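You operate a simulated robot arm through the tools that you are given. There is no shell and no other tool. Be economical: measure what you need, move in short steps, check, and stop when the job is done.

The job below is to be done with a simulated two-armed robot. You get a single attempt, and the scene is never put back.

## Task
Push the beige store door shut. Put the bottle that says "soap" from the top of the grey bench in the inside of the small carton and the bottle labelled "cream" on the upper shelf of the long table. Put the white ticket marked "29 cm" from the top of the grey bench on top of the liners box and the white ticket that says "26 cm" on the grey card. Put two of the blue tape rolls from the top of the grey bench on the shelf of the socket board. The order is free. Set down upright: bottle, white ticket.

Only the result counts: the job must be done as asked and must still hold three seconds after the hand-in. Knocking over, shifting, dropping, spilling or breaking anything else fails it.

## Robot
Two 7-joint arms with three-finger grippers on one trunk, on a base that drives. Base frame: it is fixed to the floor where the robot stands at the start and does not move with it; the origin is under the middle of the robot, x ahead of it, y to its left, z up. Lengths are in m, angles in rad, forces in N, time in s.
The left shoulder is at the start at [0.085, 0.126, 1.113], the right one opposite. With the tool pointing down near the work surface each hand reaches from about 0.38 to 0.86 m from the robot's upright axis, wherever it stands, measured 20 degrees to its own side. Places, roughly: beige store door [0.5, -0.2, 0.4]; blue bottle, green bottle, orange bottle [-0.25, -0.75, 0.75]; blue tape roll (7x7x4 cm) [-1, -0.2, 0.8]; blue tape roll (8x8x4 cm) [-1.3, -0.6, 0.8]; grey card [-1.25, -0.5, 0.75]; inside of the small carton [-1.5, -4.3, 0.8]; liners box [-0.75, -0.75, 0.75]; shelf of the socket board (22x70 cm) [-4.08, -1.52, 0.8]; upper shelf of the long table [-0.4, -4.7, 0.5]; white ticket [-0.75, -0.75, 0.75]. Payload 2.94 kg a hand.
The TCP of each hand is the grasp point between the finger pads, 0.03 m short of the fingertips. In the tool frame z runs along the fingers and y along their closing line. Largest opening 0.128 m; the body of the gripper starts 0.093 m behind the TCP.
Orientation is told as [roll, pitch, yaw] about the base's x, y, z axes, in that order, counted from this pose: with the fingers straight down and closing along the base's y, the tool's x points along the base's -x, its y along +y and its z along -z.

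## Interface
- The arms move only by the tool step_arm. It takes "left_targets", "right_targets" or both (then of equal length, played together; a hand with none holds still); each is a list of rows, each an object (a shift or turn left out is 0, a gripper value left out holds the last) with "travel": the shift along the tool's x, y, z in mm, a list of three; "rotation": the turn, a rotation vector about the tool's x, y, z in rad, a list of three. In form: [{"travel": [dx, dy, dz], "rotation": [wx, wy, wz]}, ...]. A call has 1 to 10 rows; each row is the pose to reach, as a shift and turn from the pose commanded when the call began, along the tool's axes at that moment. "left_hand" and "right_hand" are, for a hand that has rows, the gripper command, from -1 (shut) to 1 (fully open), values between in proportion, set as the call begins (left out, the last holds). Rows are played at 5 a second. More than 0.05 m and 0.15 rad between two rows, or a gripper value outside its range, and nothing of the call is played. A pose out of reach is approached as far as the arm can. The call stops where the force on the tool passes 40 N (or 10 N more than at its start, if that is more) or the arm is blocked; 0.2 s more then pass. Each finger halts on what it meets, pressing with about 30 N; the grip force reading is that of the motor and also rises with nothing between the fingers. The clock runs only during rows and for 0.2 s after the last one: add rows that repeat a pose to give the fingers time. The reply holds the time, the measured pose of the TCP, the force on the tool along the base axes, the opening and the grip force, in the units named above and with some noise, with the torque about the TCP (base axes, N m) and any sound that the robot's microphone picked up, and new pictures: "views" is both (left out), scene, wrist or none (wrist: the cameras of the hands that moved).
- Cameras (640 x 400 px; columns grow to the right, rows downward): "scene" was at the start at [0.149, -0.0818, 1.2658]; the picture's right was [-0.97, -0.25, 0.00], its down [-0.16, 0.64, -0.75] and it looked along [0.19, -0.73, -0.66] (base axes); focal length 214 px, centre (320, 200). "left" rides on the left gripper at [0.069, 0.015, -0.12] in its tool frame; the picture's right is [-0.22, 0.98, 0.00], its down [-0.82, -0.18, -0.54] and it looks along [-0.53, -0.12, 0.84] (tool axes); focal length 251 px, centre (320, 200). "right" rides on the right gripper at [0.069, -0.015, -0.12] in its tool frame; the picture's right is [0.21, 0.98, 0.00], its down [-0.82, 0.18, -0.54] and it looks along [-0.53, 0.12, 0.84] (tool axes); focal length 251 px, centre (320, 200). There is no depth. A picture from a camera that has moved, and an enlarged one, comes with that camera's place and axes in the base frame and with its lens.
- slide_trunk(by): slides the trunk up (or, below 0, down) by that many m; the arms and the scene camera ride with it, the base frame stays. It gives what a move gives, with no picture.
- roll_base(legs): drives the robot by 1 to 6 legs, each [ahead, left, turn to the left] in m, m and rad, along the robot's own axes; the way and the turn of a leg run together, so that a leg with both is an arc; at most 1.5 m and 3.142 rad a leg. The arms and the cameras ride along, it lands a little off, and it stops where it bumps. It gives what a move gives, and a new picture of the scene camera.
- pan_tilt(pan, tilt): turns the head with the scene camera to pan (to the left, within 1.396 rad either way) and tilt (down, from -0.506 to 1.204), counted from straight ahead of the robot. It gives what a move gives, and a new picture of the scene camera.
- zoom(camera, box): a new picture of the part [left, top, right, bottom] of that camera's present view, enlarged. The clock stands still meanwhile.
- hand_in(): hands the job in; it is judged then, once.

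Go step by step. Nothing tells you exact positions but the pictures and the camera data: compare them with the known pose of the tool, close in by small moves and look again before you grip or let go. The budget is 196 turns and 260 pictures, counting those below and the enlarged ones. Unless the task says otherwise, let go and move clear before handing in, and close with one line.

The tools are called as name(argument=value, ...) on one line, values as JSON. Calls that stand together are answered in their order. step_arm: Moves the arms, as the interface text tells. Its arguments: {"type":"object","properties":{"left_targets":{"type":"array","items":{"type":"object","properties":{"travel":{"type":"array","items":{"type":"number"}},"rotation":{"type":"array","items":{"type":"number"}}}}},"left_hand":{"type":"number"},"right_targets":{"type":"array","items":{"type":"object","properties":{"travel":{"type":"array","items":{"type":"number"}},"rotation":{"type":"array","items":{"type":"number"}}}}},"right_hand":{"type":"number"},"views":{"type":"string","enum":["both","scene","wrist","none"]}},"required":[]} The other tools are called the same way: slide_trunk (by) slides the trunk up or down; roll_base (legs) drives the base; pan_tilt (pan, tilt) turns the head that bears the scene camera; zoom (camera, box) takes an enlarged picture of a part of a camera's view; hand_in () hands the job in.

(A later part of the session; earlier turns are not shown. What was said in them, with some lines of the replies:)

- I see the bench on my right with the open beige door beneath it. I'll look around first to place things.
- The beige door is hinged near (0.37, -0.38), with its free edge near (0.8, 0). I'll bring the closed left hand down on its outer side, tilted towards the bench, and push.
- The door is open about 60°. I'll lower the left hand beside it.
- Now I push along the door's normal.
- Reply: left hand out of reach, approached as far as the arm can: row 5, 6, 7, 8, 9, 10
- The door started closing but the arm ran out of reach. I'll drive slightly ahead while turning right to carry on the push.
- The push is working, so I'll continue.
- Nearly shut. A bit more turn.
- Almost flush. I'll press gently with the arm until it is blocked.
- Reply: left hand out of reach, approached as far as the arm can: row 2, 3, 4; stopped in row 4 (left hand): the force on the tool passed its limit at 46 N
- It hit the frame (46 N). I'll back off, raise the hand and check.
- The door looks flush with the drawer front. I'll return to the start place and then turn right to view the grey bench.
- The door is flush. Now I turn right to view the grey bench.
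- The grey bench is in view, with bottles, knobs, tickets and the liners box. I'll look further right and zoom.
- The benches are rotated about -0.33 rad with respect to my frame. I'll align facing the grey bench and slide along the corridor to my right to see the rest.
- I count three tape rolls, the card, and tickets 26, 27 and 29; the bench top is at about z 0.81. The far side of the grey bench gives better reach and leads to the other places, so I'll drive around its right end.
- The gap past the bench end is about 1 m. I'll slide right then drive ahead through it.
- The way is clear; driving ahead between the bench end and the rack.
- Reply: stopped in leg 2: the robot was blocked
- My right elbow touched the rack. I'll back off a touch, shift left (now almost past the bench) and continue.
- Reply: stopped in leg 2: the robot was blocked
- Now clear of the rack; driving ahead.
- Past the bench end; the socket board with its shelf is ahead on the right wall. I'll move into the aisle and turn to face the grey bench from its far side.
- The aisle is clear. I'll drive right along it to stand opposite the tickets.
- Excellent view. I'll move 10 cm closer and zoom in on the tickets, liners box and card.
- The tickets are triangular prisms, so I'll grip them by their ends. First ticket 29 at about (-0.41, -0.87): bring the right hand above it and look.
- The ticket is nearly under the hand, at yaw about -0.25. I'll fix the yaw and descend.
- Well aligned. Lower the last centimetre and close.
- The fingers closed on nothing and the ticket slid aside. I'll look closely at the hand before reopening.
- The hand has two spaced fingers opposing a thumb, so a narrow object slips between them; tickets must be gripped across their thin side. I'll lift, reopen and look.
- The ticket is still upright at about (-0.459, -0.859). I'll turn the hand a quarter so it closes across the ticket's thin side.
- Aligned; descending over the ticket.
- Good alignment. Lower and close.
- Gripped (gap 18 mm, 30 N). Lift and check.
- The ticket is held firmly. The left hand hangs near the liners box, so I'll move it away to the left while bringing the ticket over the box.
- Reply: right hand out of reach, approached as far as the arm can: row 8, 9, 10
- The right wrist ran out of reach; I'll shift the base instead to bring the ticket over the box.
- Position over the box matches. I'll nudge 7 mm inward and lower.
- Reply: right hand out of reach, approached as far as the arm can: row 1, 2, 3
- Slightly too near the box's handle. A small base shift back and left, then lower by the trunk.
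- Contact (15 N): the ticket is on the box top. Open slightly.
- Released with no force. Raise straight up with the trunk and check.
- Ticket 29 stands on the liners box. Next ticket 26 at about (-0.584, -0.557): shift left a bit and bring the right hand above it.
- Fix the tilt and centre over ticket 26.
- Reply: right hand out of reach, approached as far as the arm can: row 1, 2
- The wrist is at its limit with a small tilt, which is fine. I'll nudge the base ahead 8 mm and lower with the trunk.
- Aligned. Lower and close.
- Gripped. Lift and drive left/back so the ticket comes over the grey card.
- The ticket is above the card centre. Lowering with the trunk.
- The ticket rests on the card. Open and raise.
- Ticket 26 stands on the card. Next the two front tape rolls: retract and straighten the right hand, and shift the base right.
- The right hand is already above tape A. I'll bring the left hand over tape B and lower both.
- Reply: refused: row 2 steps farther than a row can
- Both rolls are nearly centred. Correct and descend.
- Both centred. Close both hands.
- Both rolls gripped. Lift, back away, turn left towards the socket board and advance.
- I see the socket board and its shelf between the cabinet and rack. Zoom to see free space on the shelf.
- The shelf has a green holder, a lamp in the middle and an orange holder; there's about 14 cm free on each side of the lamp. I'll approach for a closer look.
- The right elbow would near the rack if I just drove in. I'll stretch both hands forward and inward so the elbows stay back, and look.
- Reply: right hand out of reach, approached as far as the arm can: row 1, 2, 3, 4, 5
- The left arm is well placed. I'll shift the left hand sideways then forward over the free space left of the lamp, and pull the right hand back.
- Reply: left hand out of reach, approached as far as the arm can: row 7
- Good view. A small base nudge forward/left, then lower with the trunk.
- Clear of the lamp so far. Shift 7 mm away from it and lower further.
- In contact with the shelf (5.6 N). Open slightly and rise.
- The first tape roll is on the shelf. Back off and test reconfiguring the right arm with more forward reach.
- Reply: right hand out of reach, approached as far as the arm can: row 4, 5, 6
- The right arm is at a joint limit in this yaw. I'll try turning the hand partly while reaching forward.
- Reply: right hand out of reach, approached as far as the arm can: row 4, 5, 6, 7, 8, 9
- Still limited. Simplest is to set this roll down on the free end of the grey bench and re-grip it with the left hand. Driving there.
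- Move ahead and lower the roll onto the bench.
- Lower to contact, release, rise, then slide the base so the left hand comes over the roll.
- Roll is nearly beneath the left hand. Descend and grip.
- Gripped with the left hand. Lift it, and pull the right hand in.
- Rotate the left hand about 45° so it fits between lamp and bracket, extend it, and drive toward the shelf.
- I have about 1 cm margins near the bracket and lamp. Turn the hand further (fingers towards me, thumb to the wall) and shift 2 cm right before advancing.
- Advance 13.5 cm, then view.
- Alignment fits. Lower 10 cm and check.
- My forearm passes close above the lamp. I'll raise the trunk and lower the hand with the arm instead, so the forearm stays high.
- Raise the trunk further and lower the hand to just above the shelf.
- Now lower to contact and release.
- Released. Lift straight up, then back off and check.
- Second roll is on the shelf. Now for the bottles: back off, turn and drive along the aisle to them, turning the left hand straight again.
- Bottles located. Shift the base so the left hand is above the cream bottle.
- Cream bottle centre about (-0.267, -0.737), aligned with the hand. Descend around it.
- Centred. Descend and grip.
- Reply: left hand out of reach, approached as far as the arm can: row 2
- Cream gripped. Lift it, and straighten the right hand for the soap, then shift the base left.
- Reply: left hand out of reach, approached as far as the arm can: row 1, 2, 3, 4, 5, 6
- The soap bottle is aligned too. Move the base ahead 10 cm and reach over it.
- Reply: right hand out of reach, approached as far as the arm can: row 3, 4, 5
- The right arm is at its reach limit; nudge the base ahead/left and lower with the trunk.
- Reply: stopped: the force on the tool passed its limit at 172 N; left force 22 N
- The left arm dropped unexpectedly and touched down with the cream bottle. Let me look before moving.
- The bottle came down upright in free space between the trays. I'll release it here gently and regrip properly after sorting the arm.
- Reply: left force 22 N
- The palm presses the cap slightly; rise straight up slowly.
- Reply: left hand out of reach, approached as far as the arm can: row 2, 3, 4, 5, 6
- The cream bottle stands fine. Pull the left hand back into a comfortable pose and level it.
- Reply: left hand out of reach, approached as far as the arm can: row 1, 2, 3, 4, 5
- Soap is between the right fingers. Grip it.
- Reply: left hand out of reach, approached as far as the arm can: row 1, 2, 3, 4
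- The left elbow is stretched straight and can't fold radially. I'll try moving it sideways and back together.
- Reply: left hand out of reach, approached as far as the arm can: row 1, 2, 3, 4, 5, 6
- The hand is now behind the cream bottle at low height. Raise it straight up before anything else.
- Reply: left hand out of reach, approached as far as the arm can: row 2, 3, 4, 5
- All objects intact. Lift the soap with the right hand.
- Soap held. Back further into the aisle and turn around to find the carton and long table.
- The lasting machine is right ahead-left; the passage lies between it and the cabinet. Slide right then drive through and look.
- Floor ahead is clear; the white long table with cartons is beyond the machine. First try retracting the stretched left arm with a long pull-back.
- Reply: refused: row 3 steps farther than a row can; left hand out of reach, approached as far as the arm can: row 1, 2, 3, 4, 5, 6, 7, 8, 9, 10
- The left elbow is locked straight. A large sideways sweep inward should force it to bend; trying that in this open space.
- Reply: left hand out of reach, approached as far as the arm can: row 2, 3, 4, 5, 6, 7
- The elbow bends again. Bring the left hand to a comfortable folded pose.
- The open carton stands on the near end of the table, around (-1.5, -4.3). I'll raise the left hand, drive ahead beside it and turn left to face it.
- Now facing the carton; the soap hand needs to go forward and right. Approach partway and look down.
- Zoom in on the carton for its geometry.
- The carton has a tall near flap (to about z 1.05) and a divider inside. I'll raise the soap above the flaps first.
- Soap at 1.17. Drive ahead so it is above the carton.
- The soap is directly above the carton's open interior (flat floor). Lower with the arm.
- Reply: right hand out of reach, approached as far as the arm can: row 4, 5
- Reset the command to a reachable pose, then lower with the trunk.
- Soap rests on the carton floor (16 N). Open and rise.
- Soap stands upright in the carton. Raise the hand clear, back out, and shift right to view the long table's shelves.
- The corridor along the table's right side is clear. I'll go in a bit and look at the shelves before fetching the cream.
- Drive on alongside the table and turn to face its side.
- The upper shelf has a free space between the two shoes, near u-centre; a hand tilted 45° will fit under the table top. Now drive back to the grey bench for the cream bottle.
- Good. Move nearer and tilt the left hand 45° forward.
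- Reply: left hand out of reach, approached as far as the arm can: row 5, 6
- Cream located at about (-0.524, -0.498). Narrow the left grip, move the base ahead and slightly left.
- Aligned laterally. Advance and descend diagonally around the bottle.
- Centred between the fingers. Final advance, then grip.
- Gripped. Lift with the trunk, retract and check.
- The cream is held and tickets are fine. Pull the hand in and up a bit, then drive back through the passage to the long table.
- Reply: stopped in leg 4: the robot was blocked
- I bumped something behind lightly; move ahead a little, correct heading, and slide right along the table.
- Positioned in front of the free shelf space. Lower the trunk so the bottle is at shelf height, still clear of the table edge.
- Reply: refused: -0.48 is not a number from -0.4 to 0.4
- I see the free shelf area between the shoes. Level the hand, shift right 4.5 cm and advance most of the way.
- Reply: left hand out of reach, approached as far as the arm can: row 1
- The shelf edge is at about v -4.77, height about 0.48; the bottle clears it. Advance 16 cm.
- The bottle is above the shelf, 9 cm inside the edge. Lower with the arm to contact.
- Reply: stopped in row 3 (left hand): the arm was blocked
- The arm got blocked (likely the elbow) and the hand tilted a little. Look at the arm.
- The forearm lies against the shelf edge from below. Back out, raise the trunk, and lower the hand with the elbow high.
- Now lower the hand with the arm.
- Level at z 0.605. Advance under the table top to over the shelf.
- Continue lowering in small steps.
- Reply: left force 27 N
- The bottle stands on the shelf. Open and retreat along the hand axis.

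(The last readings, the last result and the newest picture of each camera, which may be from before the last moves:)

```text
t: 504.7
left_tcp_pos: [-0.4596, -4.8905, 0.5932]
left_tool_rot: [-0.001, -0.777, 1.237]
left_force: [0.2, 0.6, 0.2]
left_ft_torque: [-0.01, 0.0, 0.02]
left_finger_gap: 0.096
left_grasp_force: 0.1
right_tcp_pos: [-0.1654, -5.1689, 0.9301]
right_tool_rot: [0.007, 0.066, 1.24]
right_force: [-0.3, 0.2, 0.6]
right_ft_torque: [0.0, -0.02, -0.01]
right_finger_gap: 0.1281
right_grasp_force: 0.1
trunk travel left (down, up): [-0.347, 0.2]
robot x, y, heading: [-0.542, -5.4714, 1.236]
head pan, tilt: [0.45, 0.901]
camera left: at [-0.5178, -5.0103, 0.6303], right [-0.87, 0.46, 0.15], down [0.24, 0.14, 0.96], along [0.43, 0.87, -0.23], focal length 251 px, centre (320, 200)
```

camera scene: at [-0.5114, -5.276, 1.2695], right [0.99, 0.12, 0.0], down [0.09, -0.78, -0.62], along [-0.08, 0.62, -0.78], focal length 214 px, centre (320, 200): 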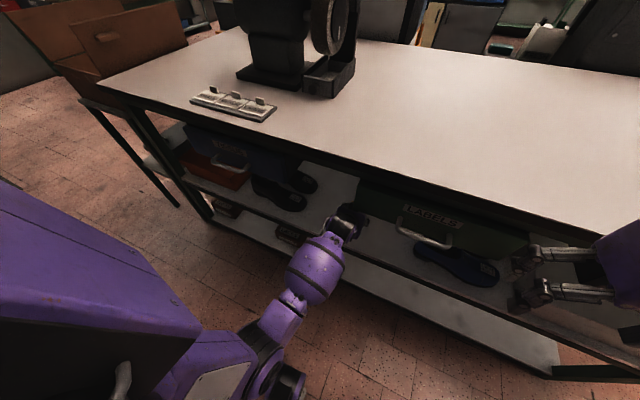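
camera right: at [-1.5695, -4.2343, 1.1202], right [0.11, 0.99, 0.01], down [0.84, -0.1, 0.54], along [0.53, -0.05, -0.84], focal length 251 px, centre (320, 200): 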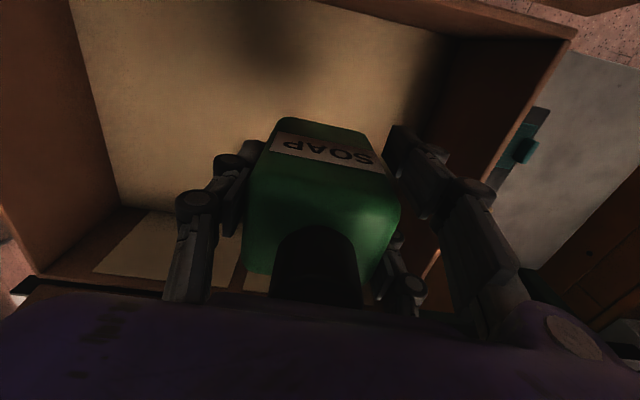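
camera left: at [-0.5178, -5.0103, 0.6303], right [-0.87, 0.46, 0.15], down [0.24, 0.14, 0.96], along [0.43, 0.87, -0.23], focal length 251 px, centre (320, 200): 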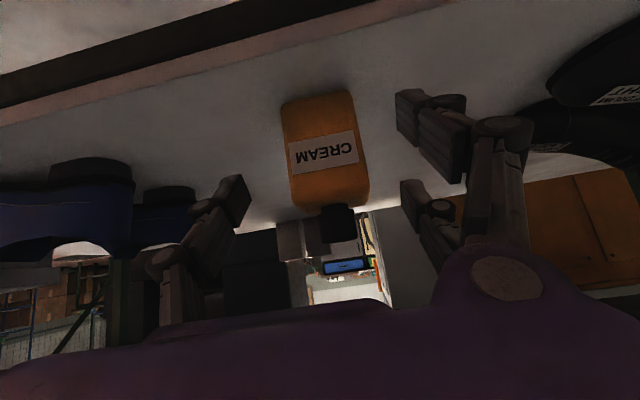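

The cream stands upright on the upper shelf. Back away, and check the spot where I bumped earlier.

roll_base(legs=[[-0.3, 0, 0]])

pan_tilt(pan=1.396, tilt=0.3)

```text
t: 506.7
left_tcp_pos: [-0.5532, -5.1697, 0.5925]
left_tool_rot: [-0.001, -0.778, 1.235]
left_force: [0.6, 0.5, -1.0]
left_ft_torque: [0.02, -0.03, 0.0]
left_finger_gap: 0.0962
left_grasp_force: 0.0
right_tcp_pos: [-0.2621, -5.4506, 0.9301]
right_tool_rot: [0.005, 0.066, 1.235]
right_force: [-0.8, 0.3, 0.5]
right_ft_torque: [0.02, -0.02, 0.01]
right_finger_gap: 0.1279
right_grasp_force: 0.1
trunk travel left (down, up): [-0.347, 0.2]
robot x, y, heading: [-0.6414, -5.7505, 1.24]
head pan, tilt: [0.45, 0.901]
camera scene: at [-0.6072, -5.5575, 1.2697], right [0.99, 0.12, 0.0], down [0.09, -0.78, -0.62], along [-0.07, 0.62, -0.78], focal length 214 px, centre (320, 200)
```

scene: 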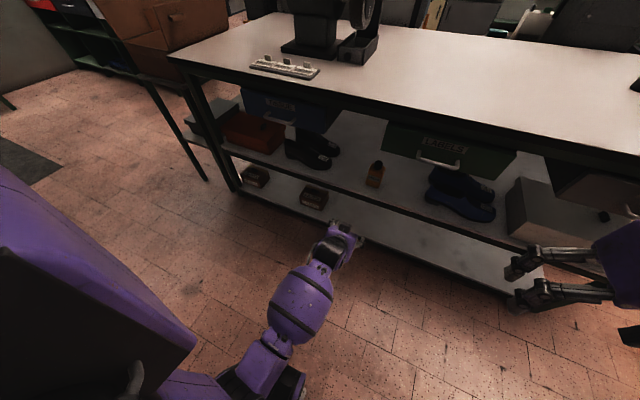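

```text
t: 507.9
left_tcp_pos: [-0.5526, -5.1694, 0.5938]
left_tool_rot: [-0.001, -0.778, 1.234]
left_force: [0.3, 0.3, 0.4]
left_ft_torque: [0.0, -0.05, 0.06]
left_finger_gap: 0.0957
left_grasp_force: 0.1
right_tcp_pos: [-0.2611, -5.4492, 0.9304]
right_tool_rot: [0.007, 0.067, 1.233]
right_force: [-0.3, 0.7, 0.4]
right_ft_torque: [-0.02, -0.01, 0.0]
right_finger_gap: 0.1281
right_grasp_force: 0.0
trunk travel left (down, up): [-0.347, 0.2]
robot x, y, heading: [-0.6385, -5.745, 1.241]
head pan, tilt: [1.396, 0.3]
camera scene: at [-0.6798, -5.5865, 1.3219], right [0.49, 0.87, 0.0], down [0.26, -0.14, -0.96], along [-0.83, 0.46, -0.3], focal length 214 px, centre (320, 200)
```

scene: 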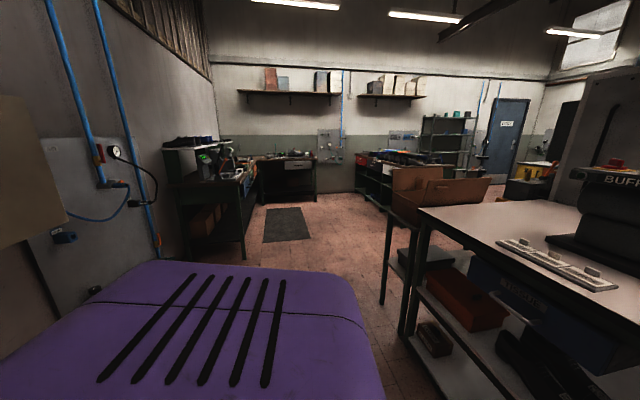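

Nothing looks disturbed there. One last zoom at the distant socket board.

zoom(camera="scene", box=[360, 100, 500, 200])

```text
4.00 times, centred on (430, 150) of scene
camera zoom: at [-0.6798, -5.5865, 1.3219], right [0.49, 0.87, 0.0], down [0.26, -0.14, -0.96], along [-0.83, 0.46, -0.3], focal length 858 px, centre (-120, 400)
```

zoom: 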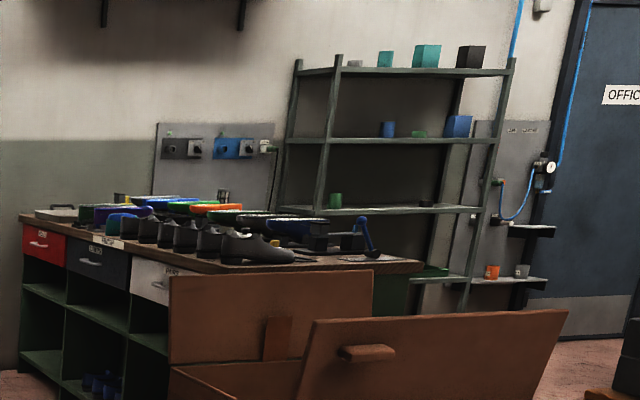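

The lamp still stands on the socket board, and everything I could check is in place: door shut, soap in the carton, cream on the upper shelf, both tickets placed and two tape rolls on the shelf. Both hands are clear, so I'm handing in.

hand_in()

```text
The job is handed in.
```

I've handed the job in with every part done: the beige door is shut, and the soap stands upright in the small carton. The cream stands upright on the long table's upper shelf. The 29 cm ticket is on the liners box, the 26 cm ticket is on the grey card, and two blue tape rolls are on the socket board's shelf; along the way I bumped the rack and one bench lightly but saw nothing moved.
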